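You operate a simulated robot arm through the tools that you are given. There is no shell and no other tool. Be economical: measure what you need, move in short steps, check, and stop when the job is done.

You are at the controls of a simulated two-armed robot. One attempt, no reset.

JOB
Pick up the dalbiseon can marked "22" from the top of the can layer with one hand, pass it to the other hand and put it on the lower shelf of the frame table. Set down upright: dalbiseon can.
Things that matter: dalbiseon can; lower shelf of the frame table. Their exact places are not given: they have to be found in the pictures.

Only the result counts: the job must be done as asked and must still hold three seconds after the hand-in. Knocking over, shifting, dropping, spilling or breaking anything else fails it.

ROBOT AND FRAMES
Two 7-joint arms with two-finger parallel grippers on one trunk, on a base that drives. Base frame: it is fixed to the floor where the robot stands at the start and does not move with it; the origin is under the middle of the robot, x ahead of it, y to its left, z up; the surface under the hand at the start is at about z = 787. Units: mm, degrees, N and s.
The left shoulder is at the start at [70, 178, 1120], the right one opposite. With the tool pointing down near the work surface each hand reaches from about 280 to 720 mm from the robot's upright axis, wherever it stands, measured 20 degrees to its own side. Places, roughly: lower shelf of the frame table [1500, -1900, 300]. Payload 3.43 kg a hand.
The tool frame of a hand sits at the grasp point between the pads (the TCP): z along the fingers, y along the line on which they close. The tips reach 30 mm beyond it. The gripper opens to 94 mm. The fingers are 28 mm wide and 10 mm thick; the gripper's body (50 by 96 mm) begins 55 mm behind the TCP.
Orientation is told as [roll, pitch, yaw] about the base's x, y, z axes, in that order, counted from this pose: with the fingers straight down and closing along the base's y, the tool's x points along the base's -x, its y along +y and its z along -z.

CONTROLS
- The arms move only by the tool apply_moves. It takes "left_series", "right_series" or both (then of equal length, played together; a hand with none holds still); each is a list of rows, each an object of numbers (a shift or turn left out is 0, a gripper value left out holds the last): "rx", "ry", "rz": the turn, a rotation vector about the tool's x, y, z in degrees; "tx", "ty", "tz": the shift along the tool's x, y, z in mm; "jaw": the opening, from 0 (shut) to 1 (fully open). In form: [{"rx": .., "ry": .., "rz": .., "tx": .., "ty": .., "tz": .., "jaw": ..}, ...]. A call has 1 to 8 rows; each row is the pose to reach, as a shift and turn from the pose commanded when the call began, along the tool's axes at that moment. Each row takes 0.2 s and may step no farther than 50 mm and 8.6 degrees from the row before; otherwise, or with a gripper value out of range, the whole call is refused. Where a pose cannot be reached the arm comes as near as it can. A force on the tool above 40 N (or 10 N above the force at the start of the call, whichever is more), or a blocked arm, ends the call early, and 0.2 s more pass. The fingers move at their own pace (about 153 mm/s each) and stop on an object; they squeeze with about 37 N. The grip force told is the motor's: it shows also when the fingers shut on nothing. Time passes only in rows, and 0.2 s behind the last, so rows that repeat a pose let the fingers close. It gives the time, the measured TCP pose, the force on the tool (base axes), the opening and the grip force at its end, in the units of the frame above (readings bear some noise), with the torque about the TCP (base axes, N m) and any sound that the robot's microphone picked up.
- Cameras (640 x 400 px; columns grow to the right, rows downward): "scene" is now at [124.4, -20.7, 1419.4]; the picture's right is [-0.26, -0.97, -0.00], its down [-0.72, 0.19, -0.66] and it looks along [0.64, -0.17, -0.75] (base axes); focal length 251 px, centre (320, 200). "left" rides on the left gripper at [76, -14, -102] in its tool frame; the picture's right is [0.18, 0.98, 0.00], its down [-0.75, 0.14, -0.64] and it looks along [-0.63, 0.12, 0.77] (tool axes); focal length 243 px, centre (320, 200). "right" rides on the right gripper at [76, 14, -103] in its tool frame; the picture's right is [-0.18, 0.98, 0.00], its down [-0.75, -0.14, -0.64] and it looks along [-0.63, -0.12, 0.77] (tool axes); focal length 243 px, centre (320, 200).
- get_image(camera): a new picture of that camera. No time passes.
- move_column(by): slides the trunk up (or, below 0, down) by that many mm; the arms and the scene camera ride with it, the base frame stays. It gives what a move gives, with no picture.
- drive_base(legs): drives the robot by 1 to 6 legs, each [ahead, turn to the left] in mm and degrees, along the robot's own axes; the way and the turn of a leg run together, so that a leg with both is an arc; at most 1500 mm and 180 degrees a leg. The arms and the cameras ride along, it lands a little off, and it stops where it bumps. It gives what a move gives.
- pan_tilt(pan, tilt): turns the head with the scene camera to pan (to the left, within 86 degrees either way) and tilt (down, from -29 to 69), counted from straight ahead of the robot. It gives what a move gives.
- measure_at(camera, pixels): for up to 12 pixels [column, row] of the newest picture of that camera ("zoom" is the newest enlarged one), the place [x, y, z] in the base frame of the surface seen there, good to about 3 mm. No time passes.
- close_up(camera, box): a new picture of the part [left, top, right, bottom] of that camera's present view, enlarged. No time passes.
- sign_off(): hands the job in; it is judged then, once.

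Keep the steps short. Do not move on a guess: measure, check each grasp and each placing, and mend mistakes. In all there are 80 turns and 70 pictures (those below and enlarged ones count). Leave the grippers open and the arms clear of the work at the hand-in unless told otherwise, and finish with a single line.

The tools are called after "Call:" as name(argument=value, ...) on one line, values as JSON. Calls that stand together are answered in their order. apply_moves: Moves the arms, as the interface text tells. Its arguments: {"type":"object","properties":{"left_series":{"type":"array","items":{"type":"object","properties":{"rx":{"type":"number"},"ry":{"type":"number"},"rz":{"type":"number"},"tx":{"type":"number"},"ty":{"type":"number"},"tz":{"type":"number"},"jaw":{"type":"number"}}}},"right_series":{"type":"array","items":{"type":"object","properties":{"rx":{"type":"number"},"ry":{"type":"number"},"rz":{"type":"number"},"tx":{"type":"number"},"ty":{"type":"number"},"tz":{"type":"number"},"jaw":{"type":"number"}}}}},"required":[]} The other tools are called the same way: move_column (by) slides the trunk up or down; drive_base (legs) drives the base; pan_tilt (pan, tilt) turns the head that bears the scene camera; get_image (camera) takes a picture; measure_at (camera, pixels) gives the place of the surface under pixels of a picture; close_up (camera, box) takes an enlarged picture of a part of a camera's view; sign_off () hands the job in.

At the start:

```text
clock: 0.0
left_eef_pos: [463.0, 57.9, 1109.2]
left_tcp_rot: [0.1, -0.1, 0.1]
left_force: [0.8, 0.5, 0.3]
left_wrist_torque: [-0.01, 0.05, -0.01]
left_gripper_width: 94.0
left_grip_force: 0.0
right_eef_pos: [378.1, -297.4, 1048.2]
right_tcp_rot: [0.1, -0.1, 0.0]
right_force: [0.2, -1.5, 0.4]
right_wrist_torque: [-0.02, -0.02, 0.0]
right_gripper_width: 94.0
right_grip_force: 0.0
trunk travel left (down, up): [-700.0, 140.0]
robot x, y, heading: [-2.2, 2.1, 0.1]
head pan, tilt: [-15.0, 48.4]
```

scene: 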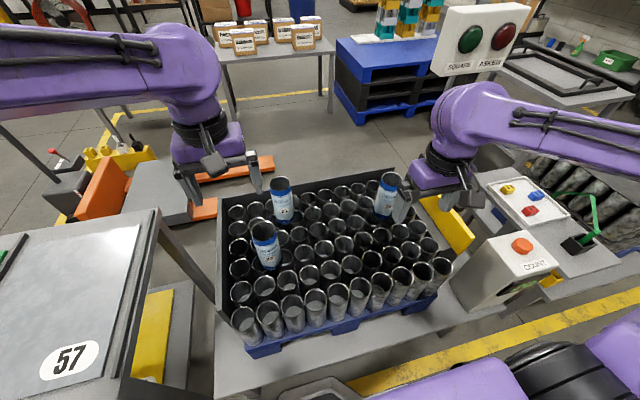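
right: 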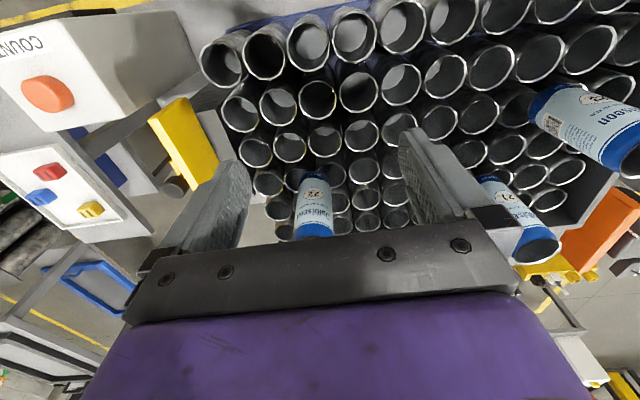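
left: 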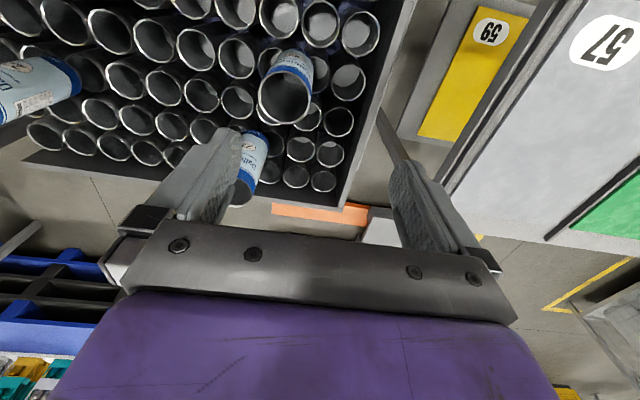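

I see three labelled cans at scene pixels (282,200), (265,245) and (387,193). I'll enlarge them to read their numbers.

Call:
close_up(camera="scene", box=[210, 160, 450, 310])

Call:
close_up(camera="right", box=[240, 60, 640, 310])

Call:
close_up(camera="left", box=[0, 0, 400, 250])

```text
2.67 times, centred on (330, 235) of scene
```

zoom: 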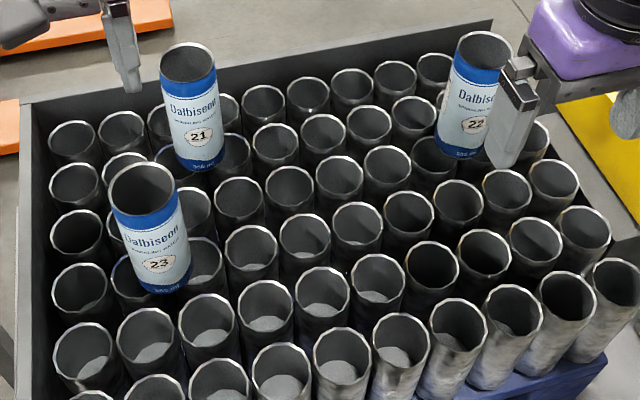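

```text
1.60 times, centred on (440, 185) of right
```

zoom: 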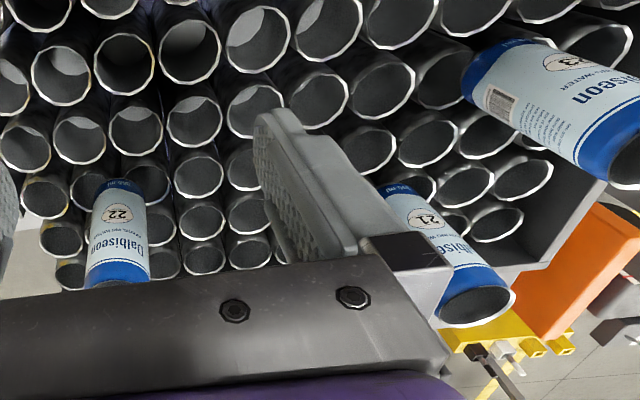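

```text
1.60 times, centred on (200, 125) of left
```

zoom: 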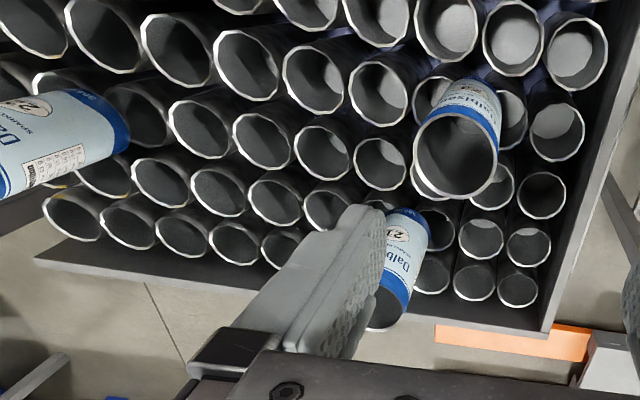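

Can 22 is the far right one (scene about (387,193)). I'll measure its rim, body and the layer beside it, plus the neighbouring rims.

Call:
measure_at(camera="scene", pixels=[[391, 171], [382, 176], [399, 181], [391, 185], [391, 178], [380, 200], [386, 208], [376, 217], [384, 219], [397, 223], [363, 205], [245, 170]])

Call:
measure_at(camera="right", pixels=[[300, 178], [313, 173], [327, 178], [313, 200], [299, 229], [314, 235], [329, 229], [270, 183], [340, 180], [342, 205], [284, 207], [320, 100]])

```text
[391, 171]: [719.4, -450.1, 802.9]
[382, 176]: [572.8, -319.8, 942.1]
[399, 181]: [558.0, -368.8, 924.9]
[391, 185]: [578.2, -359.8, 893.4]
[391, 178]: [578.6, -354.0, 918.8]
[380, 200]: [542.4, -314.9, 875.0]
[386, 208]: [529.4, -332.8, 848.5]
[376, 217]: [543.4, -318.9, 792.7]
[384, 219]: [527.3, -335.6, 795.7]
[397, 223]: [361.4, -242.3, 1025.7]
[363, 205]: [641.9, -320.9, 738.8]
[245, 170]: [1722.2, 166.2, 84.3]
```

```text
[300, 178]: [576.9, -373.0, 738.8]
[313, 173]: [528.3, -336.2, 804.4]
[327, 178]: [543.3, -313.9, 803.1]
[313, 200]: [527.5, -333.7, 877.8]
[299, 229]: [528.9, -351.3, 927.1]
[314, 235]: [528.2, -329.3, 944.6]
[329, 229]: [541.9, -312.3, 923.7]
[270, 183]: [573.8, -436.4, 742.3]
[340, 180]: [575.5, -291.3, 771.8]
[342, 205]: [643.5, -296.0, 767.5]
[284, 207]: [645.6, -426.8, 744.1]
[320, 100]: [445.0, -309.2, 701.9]
```

Can 22: centre about (555,-340), diameter about 56, z 787 to 943. Before picking I'll look to the right for the frame table.

Call:
pan_tilt(pan=-52, tilt=28)

Call:
get_image(camera="scene")

```text
clock: 1.0
left_eef_pos: [463.7, 57.6, 1110.7]
left_tcp_rot: [-0.1, 0.0, 0.1]
left_force: [-1.0, -0.3, -1.0]
left_wrist_torque: [0.01, -0.03, 0.01]
left_gripper_width: 94.2
left_grip_force: 0.3
right_eef_pos: [377.5, -297.2, 1049.8]
right_tcp_rot: [0.1, 0.0, 0.2]
right_force: [-0.1, -0.4, 0.0]
right_wrist_torque: [0.03, -0.01, -0.02]
right_gripper_width: 93.8
right_grip_force: 0.0
trunk travel left (down, up): [-700.0, 140.0]
robot x, y, heading: [-1.2, -0.1, -0.0]
head pan, tilt: [-52.0, 28.0]
```

```text
63 pictures are left
```

scene: 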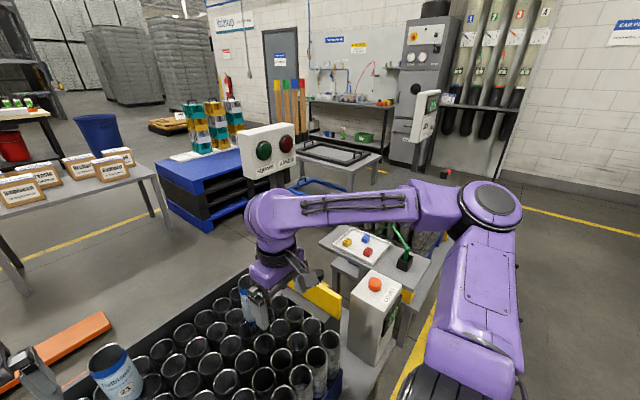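

The frame table seems to be the one at (340,160). I'll zoom and measure around it.

Call:
close_up(camera="scene", box=[270, 120, 430, 220])

Call:
measure_at(camera="scene", pixels=[[330, 143], [305, 148], [378, 155], [351, 171], [350, 180], [320, 186], [310, 170], [370, 176], [298, 170], [345, 245], [300, 225], [420, 250]])

```text
4.00 times, centred on (350, 170) of scene
```

zoom: 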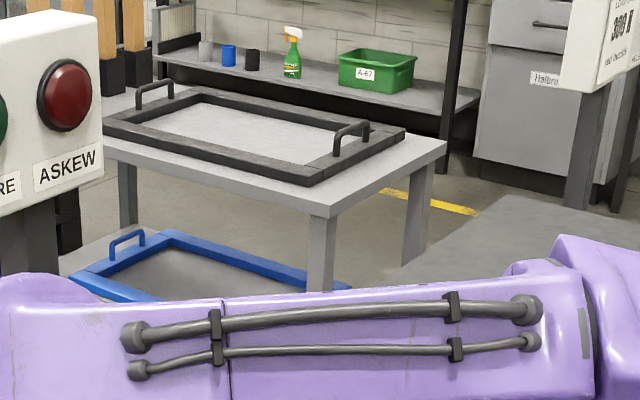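

```text
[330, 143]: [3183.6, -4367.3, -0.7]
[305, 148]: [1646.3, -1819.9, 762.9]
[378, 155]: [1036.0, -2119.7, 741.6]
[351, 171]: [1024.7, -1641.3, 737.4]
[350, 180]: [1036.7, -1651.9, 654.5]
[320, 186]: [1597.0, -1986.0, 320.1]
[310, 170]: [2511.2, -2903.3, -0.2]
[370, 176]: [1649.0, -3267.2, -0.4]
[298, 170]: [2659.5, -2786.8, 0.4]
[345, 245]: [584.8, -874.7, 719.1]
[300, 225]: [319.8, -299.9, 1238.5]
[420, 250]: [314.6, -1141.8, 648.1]
```

Frame table top is at z≈740 with its near corner at (1020,-1640). There is a shelf beneath at about z=300 holding a blue frame, which I'll inspect on arrival. First I'll bring the right hand above can 22, staying at z≈1050.

Call:
apply_moves(right_series=[{"tx": -44, "ty": -11, "jaw": 1}, {"tx": -88, "ty": -22}, {"tx": -132, "ty": -32}, {"tx": -177.5, "ty": -43}, {"tx": -177.5, "ty": -43}])

Call:
get_image(camera="right")

Call:
pan_tilt(pan=-20, tilt=48)

Call:
get_image(camera="scene")

```text
clock: 2.2
left_eef_pos: [462.5, 58.3, 1110.8]
left_tcp_rot: [0.0, -0.2, 0.0]
left_force: [-0.7, -0.5, 0.3]
left_wrist_torque: [0.03, -0.03, -0.01]
left_gripper_width: 94.3
left_grip_force: 0.0
right_eef_pos: [554.5, -338.6, 1049.4]
right_tcp_rot: [0.0, -0.2, 0.1]
right_force: [-0.5, -0.2, 1.1]
right_wrist_torque: [0.01, 0.02, 0.0]
right_gripper_width: 94.0
right_grip_force: 0.1
trunk travel left (down, up): [-700.0, 140.0]
robot x, y, heading: [0.6, -2.1, 0.0]
head pan, tilt: [-52.0, 28.0]
```

```text
61 pictures are left
```

right: 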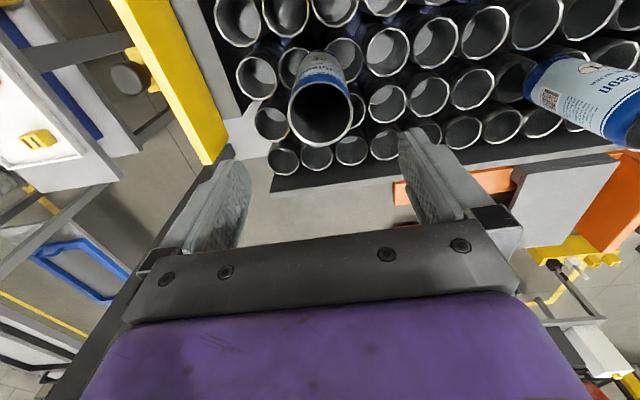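

```text
clock: 3.2
left_eef_pos: [463.9, 57.8, 1110.5]
left_tcp_rot: [0.1, 0.0, 0.0]
left_force: [-0.9, 0.4, -1.0]
left_wrist_torque: [-0.02, 0.0, 0.01]
left_gripper_width: 93.8
left_grip_force: 0.0
right_eef_pos: [555.0, -338.6, 1048.7]
right_tcp_rot: [0.0, -0.1, 0.2]
right_force: [-0.2, 0.4, 0.5]
right_wrist_torque: [0.0, 0.0, 0.02]
right_gripper_width: 93.9
right_grip_force: 0.1
trunk travel left (down, up): [-700.0, 140.0]
robot x, y, heading: [0.7, -0.6, -0.3]
head pan, tilt: [-20.0, 48.0]
```

```text
60 pictures are left
```

scene: 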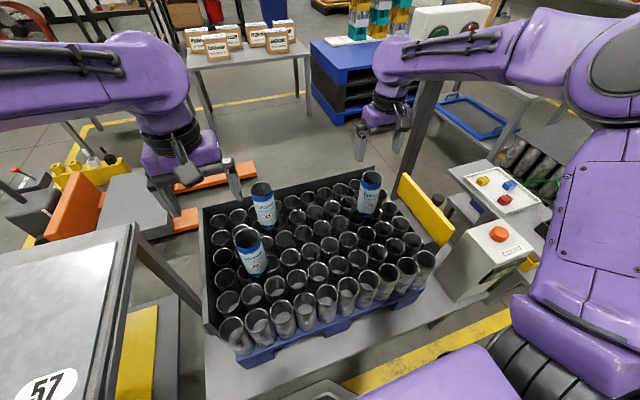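

The rim of can 22 is clear in the right camera: left (290,112), right (352,110), edges (320,82) and (318,146). I'll measure them for a precise centre.

Call:
measure_at(camera="right", pixels=[[291, 116], [351, 112], [295, 93], [345, 93], [319, 83], [318, 144], [302, 137], [338, 136], [322, 60], [155, 105]])

Call:
measure_at(camera="scene", pixels=[[371, 172], [361, 176], [380, 177], [370, 183], [366, 200]])

```text
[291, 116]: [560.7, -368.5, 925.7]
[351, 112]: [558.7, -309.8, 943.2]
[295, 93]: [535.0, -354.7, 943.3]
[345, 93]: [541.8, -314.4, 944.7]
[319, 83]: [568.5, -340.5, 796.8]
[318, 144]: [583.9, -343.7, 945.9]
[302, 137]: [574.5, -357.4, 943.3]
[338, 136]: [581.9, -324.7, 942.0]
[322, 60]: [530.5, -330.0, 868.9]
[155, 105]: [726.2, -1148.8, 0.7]
```

```text
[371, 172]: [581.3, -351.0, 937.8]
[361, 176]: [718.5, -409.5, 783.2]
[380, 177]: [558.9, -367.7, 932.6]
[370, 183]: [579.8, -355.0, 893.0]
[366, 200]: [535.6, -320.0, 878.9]
```

The centre is about (556,-339), so the hand is aligned. I'll descend 124 mm to z≈925, with the tips 48 mm below the rim, then close.

Call:
apply_moves(right_series=[{"tx": -1, "tz": 40, "jaw": 1}, {"tx": -1, "tz": 80}, {"tx": -1, "tz": 124}, {"tx": -1, "tz": 124}, {"tx": -1, "tz": 124, "jaw": 0}, {"tx": -1, "tz": 124, "jaw": 0}, {"tx": -1, "tz": 124, "jaw": 0}])

Call:
get_image(camera="right")

```text
clock: 4.8
left_eef_pos: [464.0, 58.5, 1109.8]
left_tcp_rot: [0.1, 0.0, 0.1]
left_force: [0.0, -0.5, -0.2]
left_wrist_torque: [-0.02, 0.01, 0.04]
left_gripper_width: 93.9
left_grip_force: 0.0
right_eef_pos: [556.5, -337.7, 925.3]
right_tcp_rot: [0.0, -0.1, 0.2]
right_force: [-0.5, 0.7, 0.4]
right_wrist_torque: [-0.02, -0.01, -0.02]
right_gripper_width: 58.8
right_grip_force: 36.8
trunk travel left (down, up): [-700.0, 140.0]
robot x, y, heading: [-0.0, -1.7, -0.0]
head pan, tilt: [-20.0, 48.0]
```

```text
59 pictures are left
```

right: 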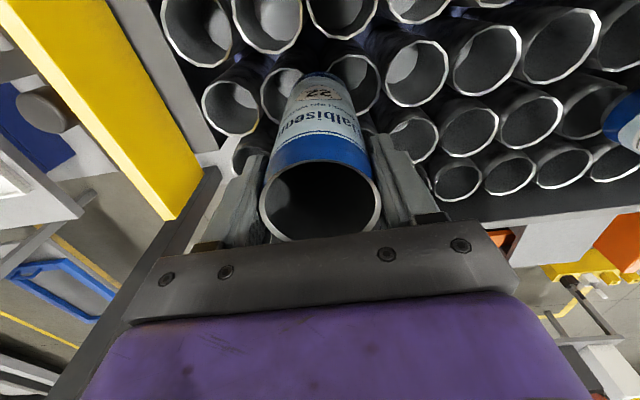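

The jaws hold at 58.8 mm with 37 N, so the grip is good. I'll lift straight up by 200 mm.

Call:
apply_moves(right_series=[{"tz": -30}, {"tz": -75}, {"tz": -120}, {"tz": -165}, {"tz": -200}])

Call:
get_image(camera="scene")

```text
clock: 6.0
left_eef_pos: [463.2, 58.6, 1109.5]
left_tcp_rot: [0.0, 0.0, 0.1]
left_force: [0.1, -0.2, -1.1]
left_wrist_torque: [0.01, -0.01, -0.01]
left_gripper_width: 93.9
left_grip_force: 0.1
right_eef_pos: [555.7, -338.3, 1125.0]
right_tcp_rot: [0.1, -0.2, 0.2]
right_force: [0.9, 0.7, -1.3]
right_wrist_torque: [0.0, 0.01, 0.02]
right_gripper_width: 58.7
right_grip_force: 37.0
trunk travel left (down, up): [-700.0, 140.0]
robot x, y, heading: [-1.4, -1.6, -0.1]
head pan, tilt: [-20.0, 48.0]
```

```text
58 pictures are left
```

scene: 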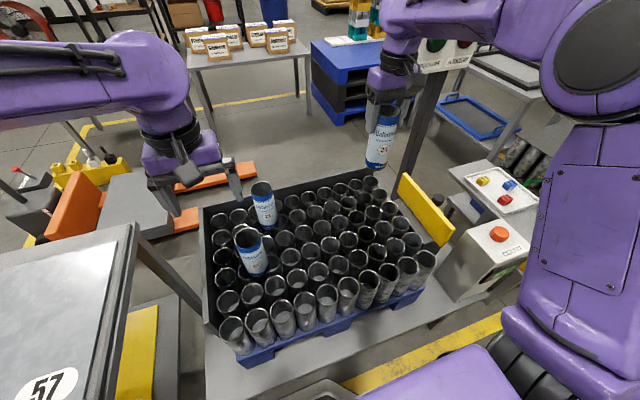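

The can is lifted cleanly and is very light. Plan: the left hand takes it lower down, fingers pitched 35° below horizontal and yawed -20°, so it can later go in under the table top. First I'll pitch the left hand by -55° and shift it slightly left.

Call:
apply_moves(left_series=[{"ry": -7.86, "ty": 7, "jaw": 1}, {"ry": -15.71, "ty": 14}, {"ry": -23.57, "ty": 21}, {"ry": -31.43, "ty": 28}, {"ry": -39.29, "ty": 35}, {"ry": -47.14, "ty": 42}, {"ry": -55, "ty": 49}, {"ry": -55, "ty": 49}])

```text
clock: 7.8
left_eef_pos: [464.5, 106.5, 1110.1]
left_tcp_rot: [-0.2, -55.0, 0.2]
left_force: [0.2, -0.2, 0.6]
left_wrist_torque: [-0.01, -0.01, -0.02]
left_gripper_width: 94.0
left_grip_force: 0.0
right_eef_pos: [555.6, -338.1, 1124.8]
right_tcp_rot: [0.1, 0.0, 0.2]
right_force: [1.0, -0.2, 1.1]
right_wrist_torque: [0.0, 0.04, 0.0]
right_gripper_width: 58.9
right_grip_force: 36.7
trunk travel left (down, up): [-700.0, 140.0]
robot x, y, heading: [0.1, -2.9, -0.0]
head pan, tilt: [-20.0, 48.0]
```

The pitch is done. Next I'll yaw the left hand by -20° while the right hand brings the can to (600,-60).

Call:
apply_moves(left_series=[{"rx": 5.5, "rz": 3.8}, {"rx": 11, "rz": 7.7}, {"rx": 16.4, "rz": 11.5}, {"rx": 16.4, "rz": 11.5}, {"rx": 16.4, "rz": 11.5}, {"rx": 16.4, "rz": 11.5}, {"rx": 16.4, "rz": 11.5}], right_series=[{"tx": -7, "ty": 46}, {"tx": -14, "ty": 92}, {"tx": -21, "ty": 138}, {"tx": -28, "ty": 184}, {"tx": -36, "ty": 231}, {"tx": -44, "ty": 278}, {"tx": -44, "ty": 278}])

Call:
pan_tilt(pan=0, tilt=35)

Call:
get_image(camera="scene")

Call:
get_image(camera="left")

```text
clock: 9.4
left_eef_pos: [462.3, 107.1, 1110.9]
left_tcp_rot: [0.2, -55.0, -20.0]
left_force: [-1.0, 0.4, 0.2]
left_wrist_torque: [-0.01, 0.01, 0.03]
left_gripper_width: 94.0
left_grip_force: 0.1
right_eef_pos: [600.3, -59.4, 1125.2]
right_tcp_rot: [0.1, -0.1, 0.1]
right_force: [0.1, 0.5, 0.3]
right_wrist_torque: [-0.01, 0.03, 0.0]
right_gripper_width: 58.8
right_grip_force: 36.9
trunk travel left (down, up): [-700.0, 140.0]
robot x, y, heading: [-1.3, 4.1, -0.1]
head pan, tilt: [-20.0, 48.0]
```

```text
clock: 10.2
left_eef_pos: [465.0, 107.9, 1109.5]
left_tcp_rot: [0.0, -55.0, -19.9]
left_force: [-0.3, -0.2, -0.6]
left_wrist_torque: [0.0, 0.0, 0.0]
left_gripper_width: 94.0
left_grip_force: 0.1
right_eef_pos: [599.7, -59.3, 1125.1]
right_tcp_rot: [0.0, -0.1, 0.2]
right_force: [-0.4, 0.2, 1.0]
right_wrist_torque: [0.01, 0.02, 0.03]
right_gripper_width: 58.9
right_grip_force: 36.9
trunk travel left (down, up): [-700.0, 140.0]
robot x, y, heading: [1.8, 2.4, 0.1]
head pan, tilt: [0.0, 35.0]
```

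```text
57 pictures are left
```

scene: 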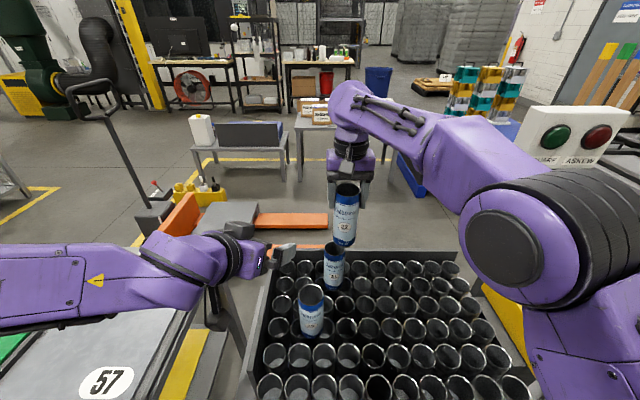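

```text
56 pictures are left
```

left: 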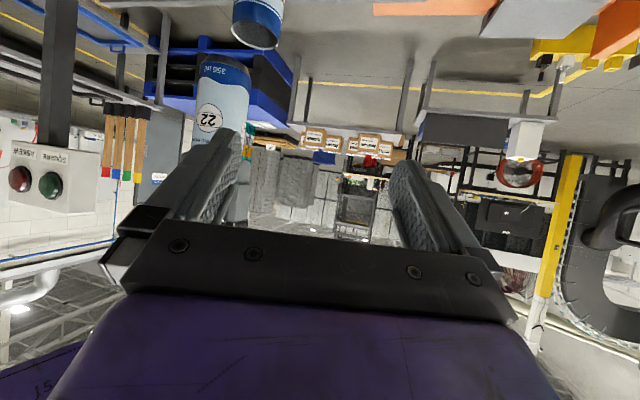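

The can hangs upright. I'll measure its bottom edge and body to set the left grasp height.

Call:
measure_at(camera="left", pixels=[[224, 58], [224, 64], [222, 75], [205, 75], [247, 75], [215, 110], [240, 110]])

Call:
measure_at(camera="scene", pixels=[[344, 243], [344, 238], [344, 220], [345, 205], [335, 225], [354, 225]])

```text
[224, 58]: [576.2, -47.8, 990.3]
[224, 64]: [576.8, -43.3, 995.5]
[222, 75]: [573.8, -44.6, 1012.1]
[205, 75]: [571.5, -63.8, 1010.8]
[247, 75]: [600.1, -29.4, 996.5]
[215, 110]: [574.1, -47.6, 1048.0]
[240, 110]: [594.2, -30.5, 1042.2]
```

```text
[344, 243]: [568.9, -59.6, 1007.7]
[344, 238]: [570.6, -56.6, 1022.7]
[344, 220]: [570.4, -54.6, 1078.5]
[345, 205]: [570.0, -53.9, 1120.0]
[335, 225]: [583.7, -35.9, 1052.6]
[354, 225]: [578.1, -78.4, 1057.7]
```

The can axis is at (600,-59) and its bottom at z≈988. I'll move the left hand to a pre-grasp point 140 mm back along its approach line.

Call:
apply_moves(left_series=[{"tx": -13.3, "ty": -36.6, "tz": 19}, {"tx": -26.7, "ty": -73.2, "tz": 38}, {"tx": -40, "ty": -109.8, "tz": 57}, {"tx": -40, "ty": -109.8, "tz": 57}])

Call:
get_image(camera="left")

Call:
get_image(camera="scene")

```text
clock: 11.2
left_eef_pos: [492.4, -19.0, 1108.9]
left_tcp_rot: [-0.1, -55.0, -19.7]
left_force: [0.4, 0.5, -0.2]
left_wrist_torque: [-0.03, 0.01, -0.03]
left_gripper_width: 93.8
left_grip_force: 0.1
right_eef_pos: [600.0, -59.6, 1124.4]
right_tcp_rot: [0.0, -0.2, 0.3]
right_force: [0.4, 0.0, -1.1]
right_wrist_torque: [0.0, 0.0, -0.03]
right_gripper_width: 58.6
right_grip_force: 37.1
trunk travel left (down, up): [-700.0, 140.0]
robot x, y, heading: [-1.0, 0.3, 0.1]
head pan, tilt: [0.0, 35.0]
```

```text
55 pictures are left
```

left: 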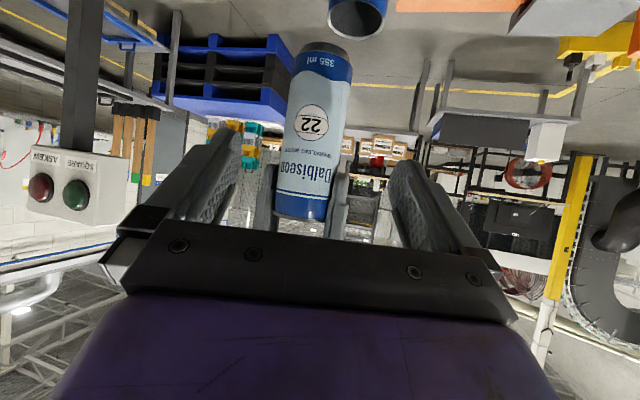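

```text
54 pictures are left
```

scene: 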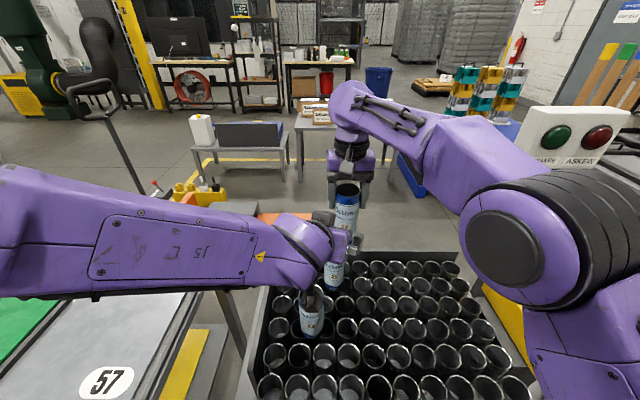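

The can is centred between the left fingers. I'll approach 139 mm along the fingers, checking forces, and close after that.

Call:
apply_moves(left_series=[{"tx": -1, "ty": -1, "tz": 45}, {"tx": -1, "ty": -1, "tz": 90}, {"tx": -1, "ty": -1, "tz": 120}, {"tx": -1, "ty": -1, "tz": 139}, {"tx": -1, "ty": -1, "tz": 139}])

Call:
get_image(camera="left")

Call:
close_up(camera="scene", box=[270, 150, 430, 300])

```text
clock: 12.4
left_eef_pos: [598.3, -58.9, 1030.7]
left_tcp_rot: [0.1, -55.0, -20.0]
left_force: [-17.6, 7.4, 6.4]
left_wrist_torque: [-0.44, -1.18, -0.03]
left_gripper_width: 94.0
left_grip_force: 0.1
right_eef_pos: [600.4, -61.3, 1125.3]
right_tcp_rot: [0.0, -0.2, 0.1]
right_force: [18.4, -6.9, -6.7]
right_wrist_torque: [-0.2, -0.59, 0.02]
right_gripper_width: 58.8
right_grip_force: 36.9
trunk travel left (down, up): [-700.0, 140.0]
robot x, y, heading: [0.0, 1.7, 0.1]
head pan, tilt: [0.0, 35.0]
```

```text
53 pictures are left
```

left: 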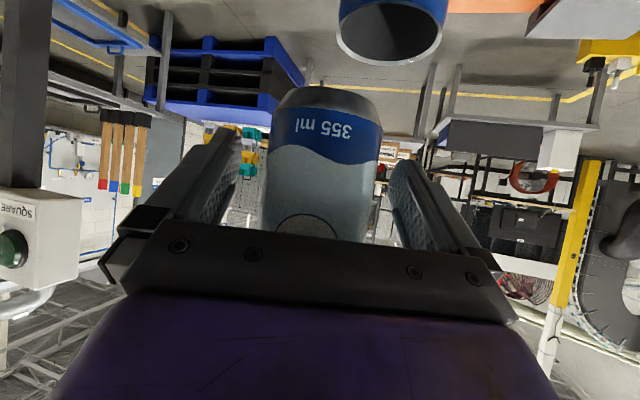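

```text
2.67 times, centred on (350, 225) of scene
```

zoom: 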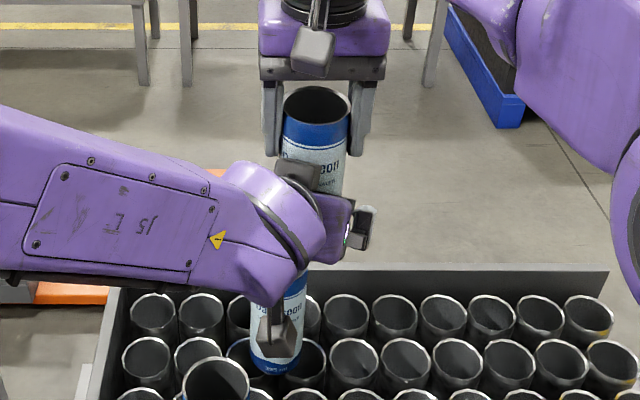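

The left palm is just touching the can (17 N). I'll back off 9 mm along the fingers and recheck.

Call:
apply_moves(left_series=[{"tz": -5}, {"tz": -9}, {"tz": -9}])

Call:
measure_at(camera="left", pixels=[[327, 88], [327, 100], [327, 150], [327, 190]])

Call:
get_image(camera="right")

```text
clock: 13.2
left_eef_pos: [592.3, -56.7, 1035.8]
left_tcp_rot: [0.0, -55.0, -19.9]
left_force: [0.1, 0.0, -0.7]
left_wrist_torque: [0.03, 0.01, 0.0]
left_gripper_width: 94.0
left_grip_force: 0.0
right_eef_pos: [600.0, -60.1, 1124.2]
right_tcp_rot: [0.1, 0.1, 0.2]
right_force: [-0.6, 0.1, 0.0]
right_wrist_torque: [-0.03, -0.01, -0.02]
right_gripper_width: 58.7
right_grip_force: 37.1
trunk travel left (down, up): [-700.0, 140.0]
robot x, y, heading: [1.8, 0.2, -0.1]
head pan, tilt: [0.0, 35.0]
```

```text
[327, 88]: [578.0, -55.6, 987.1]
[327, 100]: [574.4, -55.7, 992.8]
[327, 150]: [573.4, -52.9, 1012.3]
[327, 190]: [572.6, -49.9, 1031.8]
```

```text
51 pictures are left
```

right: 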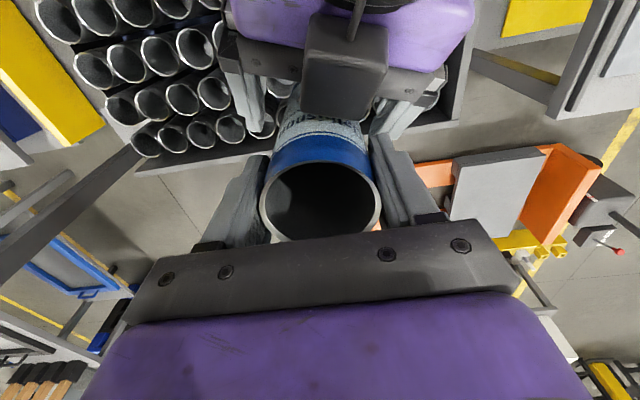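

No force remains and the can is still upright. I'll close the left hand.

Call:
apply_moves(left_series=[{"jaw": 0}, {"jaw": 0}, {"jaw": 0}])

```text
clock: 14.0
left_eef_pos: [592.2, -57.3, 1036.0]
left_tcp_rot: [0.0, -55.0, -20.0]
left_force: [1.6, -1.1, 0.6]
left_wrist_torque: [-0.04, 0.0, -0.04]
left_gripper_width: 58.5
left_grip_force: 36.7
right_eef_pos: [598.8, -59.4, 1124.9]
right_tcp_rot: [0.1, -0.1, 0.2]
right_force: [-1.8, 1.3, 0.4]
right_wrist_torque: [0.13, 0.1, 0.03]
right_gripper_width: 58.7
right_grip_force: 36.6
trunk travel left (down, up): [-700.0, 140.0]
robot x, y, heading: [0.8, -0.8, 0.2]
head pan, tilt: [0.0, 35.0]
```

Both hands hold it at 58.5 mm. I'll open the right hand, then lift it straight up clear of the can.

Call:
apply_moves(right_series=[{"jaw": 1}, {"jaw": 1}, {"tz": -25}, {"tz": -65}, {"tz": -105}, {"tz": -130}])

Call:
get_image(camera="scene")

Call:
get_image(camera="left")

```text
clock: 15.4
left_eef_pos: [590.4, -58.0, 1036.5]
left_tcp_rot: [0.1, -55.0, -20.0]
left_force: [0.5, 0.2, -0.1]
left_wrist_torque: [-0.01, 0.0, 0.02]
left_gripper_width: 58.0
left_grip_force: 36.8
right_eef_pos: [586.4, -71.6, 1239.2]
right_tcp_rot: [0.1, -0.3, 0.1]
right_force: [0.4, -0.1, 0.4]
right_wrist_torque: [0.02, 0.0, 0.01]
right_gripper_width: 94.0
right_grip_force: 0.0
right hand out of reach, approached as far as the arm can: row 5, 6
trunk travel left (down, up): [-700.0, 140.0]
robot x, y, heading: [4.2, 2.2, -0.3]
head pan, tilt: [0.0, 35.0]
```

```text
50 pictures are left
```

scene: 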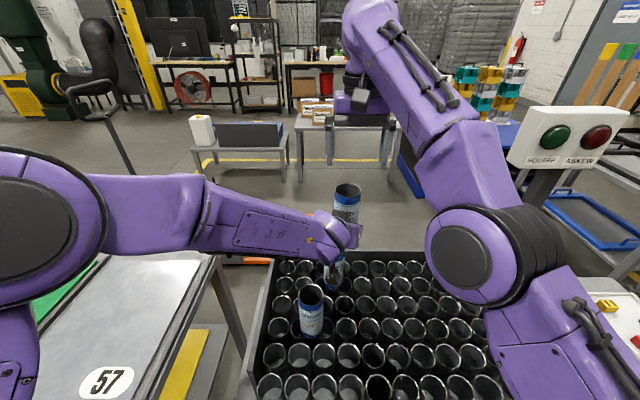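

```text
49 pictures are left
```

left: 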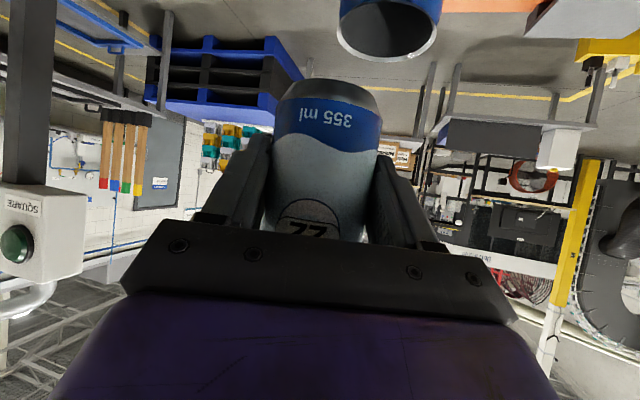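

The handover worked: the left hand holds the can alone. I'll fold the right arm back, sideways first and then down.

Call:
apply_moves(right_series=[{"ty": -45}, {"ty": -90, "tx": 10}, {"ty": -130, "tx": 30}, {"ty": -170, "tx": 60}, {"ty": -200, "tx": 100, "tz": 15}, {"ty": -220, "tx": 140, "tz": 35}, {"ty": -230, "tx": 180, "tz": 55}, {"ty": -230, "tx": 215, "tz": 80}])

Call:
pan_tilt(pan=-85, tilt=35)

Call:
get_image(camera="scene")

Call:
pan_tilt(pan=-55, tilt=40)

Call:
get_image(camera="scene")

```text
refused: row 5 steps farther than a row can; nothing moved
```

```text
clock: 17.0
left_eef_pos: [593.0, -57.2, 1036.7]
left_tcp_rot: [0.0, -55.0, -19.9]
left_force: [-0.3, 0.8, -0.1]
left_wrist_torque: [0.01, -0.02, -0.02]
left_gripper_width: 58.0
left_grip_force: 36.6
right_eef_pos: [587.4, -69.9, 1239.2]
right_tcp_rot: [0.1, -0.2, 0.2]
right_force: [0.3, -0.1, -0.3]
right_wrist_torque: [0.03, -0.01, 0.02]
right_gripper_width: 94.2
right_grip_force: 0.1
trunk travel left (down, up): [-700.0, 140.0]
robot x, y, heading: [0.7, -2.2, -0.3]
head pan, tilt: [-85.0, 35.0]
```

```text
48 pictures are left
```

scene: 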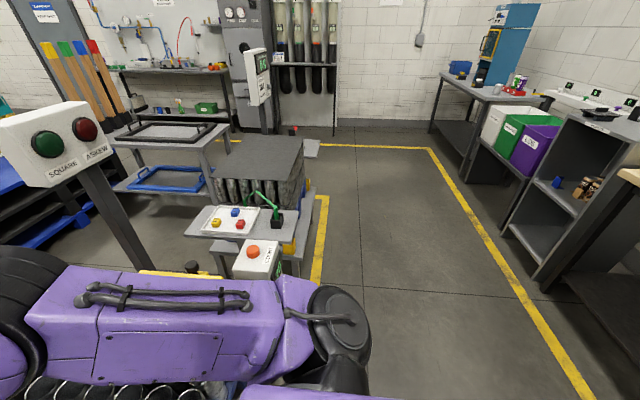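

```text
clock: 18.0
left_eef_pos: [592.5, -56.8, 1035.7]
left_tcp_rot: [0.0, -55.1, -19.9]
left_force: [0.0, 0.1, 0.4]
left_wrist_torque: [0.03, -0.01, -0.01]
left_gripper_width: 57.9
left_grip_force: 37.4
right_eef_pos: [587.1, -70.2, 1239.0]
right_tcp_rot: [0.1, -0.2, 0.3]
right_force: [0.5, 0.6, 0.2]
right_wrist_torque: [0.0, -0.01, 0.02]
right_gripper_width: 94.3
right_grip_force: 0.2
trunk travel left (down, up): [-700.0, 140.0]
robot x, y, heading: [1.7, 0.0, -0.2]
head pan, tilt: [-55.0, 40.0]
```

```text
47 pictures are left
```

scene: 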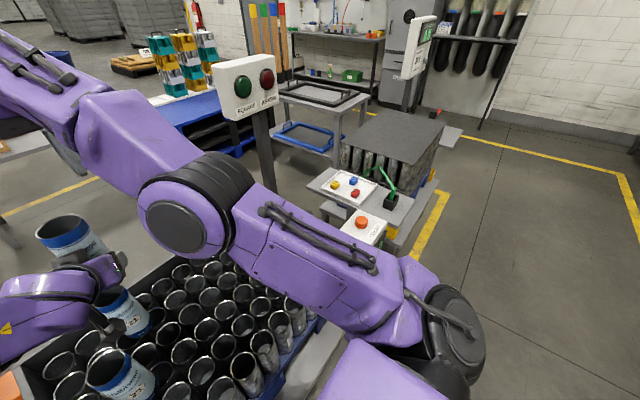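

Measuring the floor plan: the block next to the frame table, the shelf corners, stand and floor.

Call:
measure_at(camera="scene", pixels=[[383, 112], [441, 120], [345, 143], [426, 163], [275, 136], [330, 152], [310, 135], [283, 124], [335, 165], [262, 150], [235, 150], [460, 133]])

Call:
close_up(camera="scene", box=[200, 60, 460, 220])

```text
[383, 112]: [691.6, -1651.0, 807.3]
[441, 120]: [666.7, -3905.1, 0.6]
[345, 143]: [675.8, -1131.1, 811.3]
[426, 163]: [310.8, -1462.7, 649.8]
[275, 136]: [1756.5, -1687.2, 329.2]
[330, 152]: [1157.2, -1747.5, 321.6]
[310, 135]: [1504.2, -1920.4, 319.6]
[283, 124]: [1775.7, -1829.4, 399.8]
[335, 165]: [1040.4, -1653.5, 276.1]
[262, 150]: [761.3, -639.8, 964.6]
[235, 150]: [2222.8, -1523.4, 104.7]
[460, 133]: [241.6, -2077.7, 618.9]
```

```text
2.46 times, centred on (330, 140) of scene
```

zoom: 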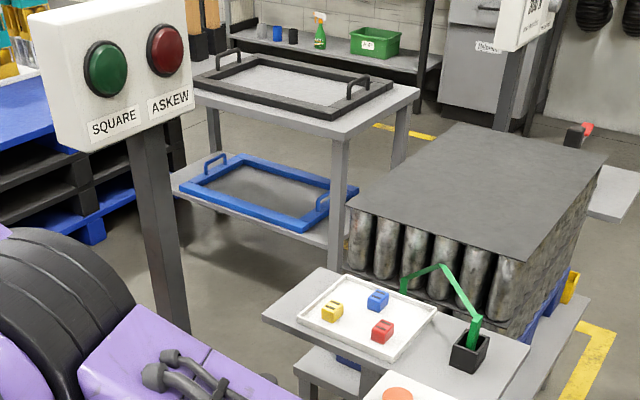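

Checking the shelf surface around and within the blue frame.

Call:
measure_at(camera="zoom", pixels=[[265, 190], [290, 200], [230, 185], [250, 227], [178, 185], [176, 195], [310, 225], [325, 240], [318, 235], [215, 205], [185, 186], [275, 225]])

Call:
measure_at(camera="zoom", pixels=[[340, 200], [335, 150], [215, 130], [399, 140], [160, 250], [170, 320], [40, 180], [100, 210], [60, 110], [600, 160], [530, 350], [300, 320]])

```text
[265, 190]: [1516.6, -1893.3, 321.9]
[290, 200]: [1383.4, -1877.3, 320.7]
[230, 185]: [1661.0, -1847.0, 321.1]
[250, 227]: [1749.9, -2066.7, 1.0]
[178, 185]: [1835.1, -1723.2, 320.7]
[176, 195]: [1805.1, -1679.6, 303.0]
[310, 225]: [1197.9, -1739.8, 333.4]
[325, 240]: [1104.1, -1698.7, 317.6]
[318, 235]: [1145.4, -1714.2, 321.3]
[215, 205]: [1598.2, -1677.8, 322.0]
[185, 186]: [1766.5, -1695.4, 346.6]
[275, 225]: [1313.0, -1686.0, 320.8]
```

```text
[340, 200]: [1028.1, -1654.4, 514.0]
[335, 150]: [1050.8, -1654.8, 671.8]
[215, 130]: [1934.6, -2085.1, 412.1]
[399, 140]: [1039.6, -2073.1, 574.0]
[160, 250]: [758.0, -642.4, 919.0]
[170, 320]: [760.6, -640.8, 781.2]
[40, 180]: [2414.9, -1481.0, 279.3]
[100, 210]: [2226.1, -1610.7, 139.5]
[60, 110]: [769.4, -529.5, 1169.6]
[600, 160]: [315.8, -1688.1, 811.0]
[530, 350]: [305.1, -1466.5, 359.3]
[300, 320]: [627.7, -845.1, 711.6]
```

Shelf top is z≈321, with the blue frame lying on it (about 25 mm high) and free strips at both ends. Now I'll fold the right arm with smaller steps.

Call:
apply_moves(right_series=[{"ty": -45}, {"ty": -90}, {"ty": -130, "tx": 20}, {"ty": -165, "tx": 50}, {"ty": -190, "tx": 85, "tz": 15}, {"ty": -205, "tx": 120, "tz": 40}, {"ty": -215, "tx": 155, "tz": 70}, {"ty": -220, "tx": 190, "tz": 100}])

Call:
pan_tilt(pan=60, tilt=35)

Call:
get_image(camera="scene")

```text
clock: 19.8
left_eef_pos: [590.0, -54.9, 1037.6]
left_tcp_rot: [0.0, -55.0, -19.9]
left_force: [0.3, 0.8, 0.8]
left_wrist_torque: [0.01, 0.01, 0.0]
left_gripper_width: 58.1
left_grip_force: 37.0
right_eef_pos: [397.6, -289.8, 1140.1]
right_tcp_rot: [0.1, -0.3, 0.2]
right_force: [-0.3, -0.1, 0.4]
right_wrist_torque: [-0.01, -0.02, -0.01]
right_gripper_width: 94.0
right_grip_force: 0.0
right hand out of reach, approached as far as the arm can: row 1
trunk travel left (down, up): [-700.0, 140.0]
robot x, y, heading: [-1.4, 3.7, -0.3]
head pan, tilt: [-55.0, 40.0]
```

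```text
clock: 21.7
left_eef_pos: [591.3, -56.5, 1036.2]
left_tcp_rot: [0.0, -55.1, -19.9]
left_force: [-0.4, -0.4, -0.6]
left_wrist_torque: [0.0, 0.02, 0.02]
left_gripper_width: 58.1
left_grip_force: 37.3
right_eef_pos: [399.8, -289.1, 1137.4]
right_tcp_rot: [0.0, -0.1, 0.2]
right_force: [-0.2, 0.0, -0.4]
right_wrist_torque: [-0.01, 0.03, 0.01]
right_gripper_width: 93.7
right_grip_force: 0.0
trunk travel left (down, up): [-700.0, 140.0]
robot x, y, heading: [-0.3, 3.1, 0.1]
head pan, tilt: [60.0, 35.0]
```

```text
45 pictures are left
```

scene: 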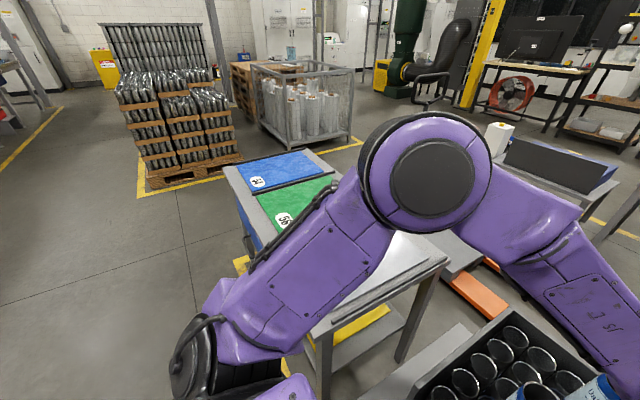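

The left side is cluttered by table 57. I'll back up 400 mm straight to clear the bench, then look right for a route.

Call:
drive_base(legs=[[-400, 0]])

Call:
pan_tilt(pan=-80, tilt=30)

Call:
get_image(camera="scene")

Call:
measure_at(camera="scene", pixels=[[320, 330], [420, 330], [450, 250], [350, 200], [300, 170], [280, 160], [250, 200], [260, 240], [230, 250], [220, 150], [240, 140], [500, 150]])

```text
clock: 24.2
left_eef_pos: [194.2, -57.2, 1036.7]
left_tcp_rot: [0.0, -55.0, -20.0]
left_force: [-0.8, 1.1, 0.4]
left_wrist_torque: [-0.01, -0.01, 0.0]
left_gripper_width: 58.1
left_grip_force: 36.6
right_eef_pos: [-0.2, -289.4, 1139.6]
right_tcp_rot: [0.1, 0.0, 0.2]
right_force: [-0.2, 0.7, -0.8]
right_wrist_torque: [0.02, -0.01, 0.0]
right_gripper_width: 93.8
right_grip_force: 0.0
trunk travel left (down, up): [-700.0, 140.0]
robot x, y, heading: [-401.2, 1.2, -0.4]
head pan, tilt: [60.0, 35.0]
```

```text
clock: 26.4
left_eef_pos: [193.0, -57.0, 1035.6]
left_tcp_rot: [0.1, -55.1, -19.9]
left_force: [0.0, -0.1, 0.4]
left_wrist_torque: [0.0, -0.02, -0.01]
left_gripper_width: 58.2
left_grip_force: 36.8
right_eef_pos: [0.5, -289.3, 1137.6]
right_tcp_rot: [0.1, 0.0, 0.2]
right_force: [0.5, 1.1, 1.1]
right_wrist_torque: [0.01, -0.01, 0.01]
right_gripper_width: 94.1
right_grip_force: 0.0
trunk travel left (down, up): [-700.0, 140.0]
robot x, y, heading: [-394.6, -1.8, 0.2]
head pan, tilt: [-80.0, 30.0]
```

```text
44 pictures are left
```

scene: 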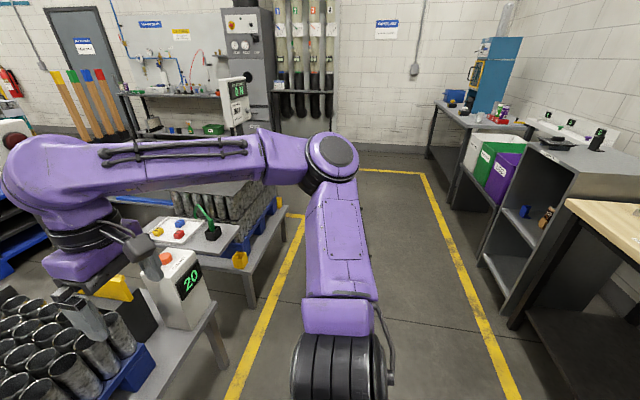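

```text
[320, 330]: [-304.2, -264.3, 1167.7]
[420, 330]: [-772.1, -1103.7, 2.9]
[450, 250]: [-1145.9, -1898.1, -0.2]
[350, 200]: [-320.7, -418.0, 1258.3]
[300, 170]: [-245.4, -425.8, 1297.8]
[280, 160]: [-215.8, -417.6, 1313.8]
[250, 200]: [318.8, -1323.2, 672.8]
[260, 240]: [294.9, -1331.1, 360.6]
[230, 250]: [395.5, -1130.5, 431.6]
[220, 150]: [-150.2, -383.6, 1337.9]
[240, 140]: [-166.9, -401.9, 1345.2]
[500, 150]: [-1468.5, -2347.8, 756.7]
```

A clear aisle runs to the right (x from about 150 to -1200). I'll turn right 90°, look, then drive along it.

Call:
drive_base(legs=[[0, -90]])

Call:
pan_tilt(pan=20, tilt=25)

Call:
get_image(camera="scene")

Call:
measure_at(camera="scene", pixels=[[420, 200], [420, 250], [380, 300], [480, 170], [500, 250], [400, 160], [300, 230], [330, 150], [300, 160], [240, 150], [270, 140], [360, 150]])

```text
clock: 30.6
left_eef_pos: [-455.6, -591.0, 1036.2]
left_tcp_rot: [0.0, -55.0, -109.8]
left_force: [0.1, 0.4, 0.6]
left_wrist_torque: [0.0, -0.01, 0.03]
left_gripper_width: 58.1
left_grip_force: 37.2
right_eef_pos: [-688.5, -396.9, 1137.1]
right_tcp_rot: [0.1, 0.0, -89.7]
right_force: [0.6, -0.3, -0.1]
right_wrist_torque: [-0.01, 0.0, -0.02]
right_gripper_width: 94.1
right_grip_force: 0.0
trunk travel left (down, up): [-700.0, 140.0]
robot x, y, heading: [-401.3, 0.3, -89.8]
head pan, tilt: [-80.0, 30.0]
```

```text
clock: 32.4
left_eef_pos: [-454.8, -590.6, 1037.1]
left_tcp_rot: [0.1, -55.0, -109.7]
left_force: [0.5, -0.6, 0.1]
left_wrist_torque: [0.0, 0.0, -0.01]
left_gripper_width: 58.3
left_grip_force: 36.7
right_eef_pos: [-689.6, -397.7, 1138.1]
right_tcp_rot: [0.1, 0.1, -89.8]
right_force: [-0.3, 0.0, -0.4]
right_wrist_torque: [0.0, 0.01, 0.01]
right_gripper_width: 94.0
right_grip_force: 0.1
trunk travel left (down, up): [-700.0, 140.0]
robot x, y, heading: [-398.8, 1.1, -90.1]
head pan, tilt: [20.0, 25.0]
```

```text
43 pictures are left
```

scene: 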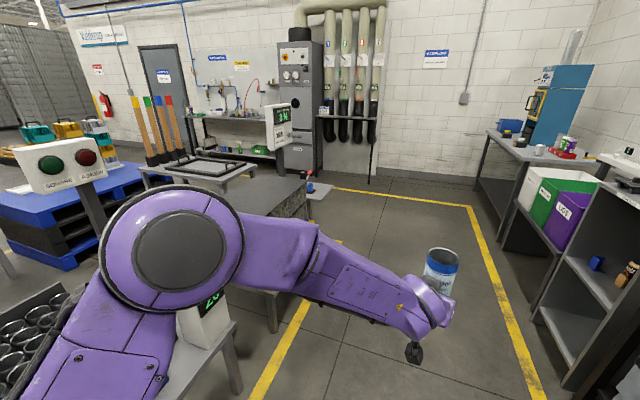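

```text
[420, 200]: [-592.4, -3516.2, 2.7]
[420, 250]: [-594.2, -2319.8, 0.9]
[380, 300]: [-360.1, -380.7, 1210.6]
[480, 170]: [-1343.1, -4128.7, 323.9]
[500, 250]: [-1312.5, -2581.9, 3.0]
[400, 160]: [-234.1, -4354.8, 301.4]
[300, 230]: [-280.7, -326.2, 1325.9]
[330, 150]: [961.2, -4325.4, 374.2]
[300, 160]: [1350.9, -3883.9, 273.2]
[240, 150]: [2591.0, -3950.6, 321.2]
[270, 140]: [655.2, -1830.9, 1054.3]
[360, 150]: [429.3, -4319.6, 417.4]
```

The aisle ahead is clear to y≈-3500. I'll drive 2200 mm ahead and look left at the frame table.

Call:
drive_base(legs=[[1200, 0], [1000, 0]])

Call:
pan_tilt(pan=75, tilt=25)

Call:
get_image(camera="scene")

```text
clock: 43.2
left_eef_pos: [-433.1, -2779.3, 1036.8]
left_tcp_rot: [0.0, -55.0, -109.4]
left_force: [-0.4, 0.1, -0.8]
left_wrist_torque: [0.0, 0.01, -0.01]
left_gripper_width: 58.2
left_grip_force: 36.8
right_eef_pos: [-667.8, -2588.7, 1138.4]
right_tcp_rot: [0.0, -0.1, -89.2]
right_force: [-0.1, -0.7, -0.2]
right_wrist_torque: [-0.02, 0.05, 0.04]
right_gripper_width: 94.1
right_grip_force: 0.1
trunk travel left (down, up): [-700.0, 140.0]
robot x, y, heading: [-382.5, -2187.9, -89.2]
head pan, tilt: [20.0, 25.0]
```

```text
clock: 44.5
left_eef_pos: [-432.6, -2781.2, 1036.1]
left_tcp_rot: [0.1, -55.0, -109.3]
left_force: [-0.6, -0.9, 0.6]
left_wrist_torque: [0.02, 0.0, 0.0]
left_gripper_width: 58.0
left_grip_force: 36.8
right_eef_pos: [-668.0, -2589.8, 1137.6]
right_tcp_rot: [0.2, 0.0, -89.2]
right_force: [-0.8, 0.9, 0.2]
right_wrist_torque: [0.01, 0.0, -0.02]
right_gripper_width: 94.2
right_grip_force: 0.1
trunk travel left (down, up): [-700.0, 140.0]
robot x, y, heading: [-383.2, -2186.9, -89.5]
head pan, tilt: [75.0, 25.0]
```

```text
42 pictures are left
```

scene: 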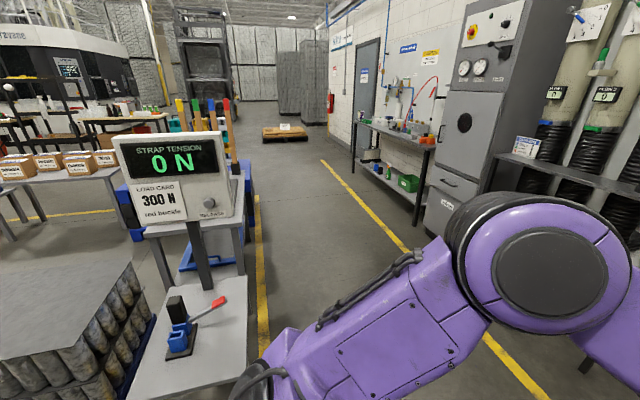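

The strap tester stands in front of the table's near end, but an aisle runs along x on the table's -y side. Measuring its width.

Call:
measure_at(camera="scene", pixels=[[262, 330], [258, 230], [420, 260], [360, 190], [445, 225], [415, 200], [245, 310], [135, 390], [330, 210], [210, 270], [240, 190], [355, 180]])

Call:
close_up(camera="scene", box=[100, 130, 340, 280])

```text
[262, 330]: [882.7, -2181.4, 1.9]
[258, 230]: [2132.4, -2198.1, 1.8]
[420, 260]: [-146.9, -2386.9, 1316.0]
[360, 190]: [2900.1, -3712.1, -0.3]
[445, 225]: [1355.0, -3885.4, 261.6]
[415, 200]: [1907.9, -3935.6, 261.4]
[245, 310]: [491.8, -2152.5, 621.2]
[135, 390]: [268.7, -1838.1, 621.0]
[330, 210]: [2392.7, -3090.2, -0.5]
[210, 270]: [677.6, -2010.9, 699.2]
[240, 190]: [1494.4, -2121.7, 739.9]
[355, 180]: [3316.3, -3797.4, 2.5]
```

```text
2.67 times, centred on (220, 205) of scene
```

zoom: 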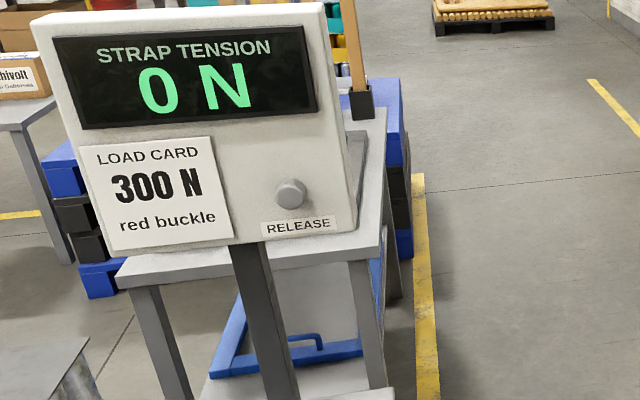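

The aisle is wide open (y -2200 to -3800). I'll drive to about (1450,-2950), still heading +x, then look at the shelf.

Call:
drive_base(legs=[[770, 0], [0, 90], [1000, 0], [800, 0]])

Call:
pan_tilt(pan=82, tilt=40)

Call:
get_image(camera="scene")

```text
clock: 61.2
left_eef_pos: [2037.1, -2982.2, 1036.2]
left_tcp_rot: [0.0, -55.0, -19.4]
left_force: [-0.1, -0.2, -0.2]
left_wrist_torque: [-0.01, 0.01, -0.03]
left_gripper_width: 58.2
left_grip_force: 36.7
right_eef_pos: [1847.3, -3217.7, 1139.2]
right_tcp_rot: [0.0, -0.1, 0.8]
right_force: [-0.2, 0.4, 0.0]
right_wrist_torque: [0.02, 0.01, 0.04]
right_gripper_width: 93.8
right_grip_force: 0.0
trunk travel left (down, up): [-700.0, 140.0]
robot x, y, heading: [1445.3, -2929.8, 0.5]
head pan, tilt: [75.0, 25.0]
```

```text
clock: 62.0
left_eef_pos: [2039.7, -2982.8, 1036.2]
left_tcp_rot: [-0.1, -54.9, -19.4]
left_force: [0.5, -0.3, 1.3]
left_wrist_torque: [0.01, -0.01, -0.02]
left_gripper_width: 58.1
left_grip_force: 37.0
right_eef_pos: [1847.9, -3216.0, 1137.5]
right_tcp_rot: [0.2, 0.0, 0.7]
right_force: [1.0, 0.4, 0.0]
right_wrist_torque: [-0.02, 0.0, 0.01]
right_gripper_width: 94.1
right_grip_force: 0.1
trunk travel left (down, up): [-700.0, 140.0]
robot x, y, heading: [1449.0, -2927.9, 0.4]
head pan, tilt: [82.0, 40.0]
```

```text
40 pictures are left
```

scene: 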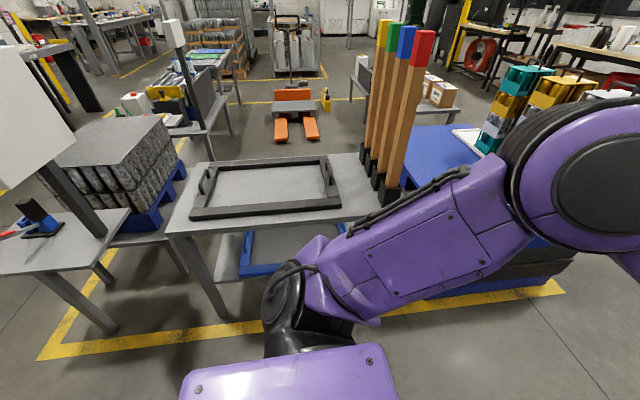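

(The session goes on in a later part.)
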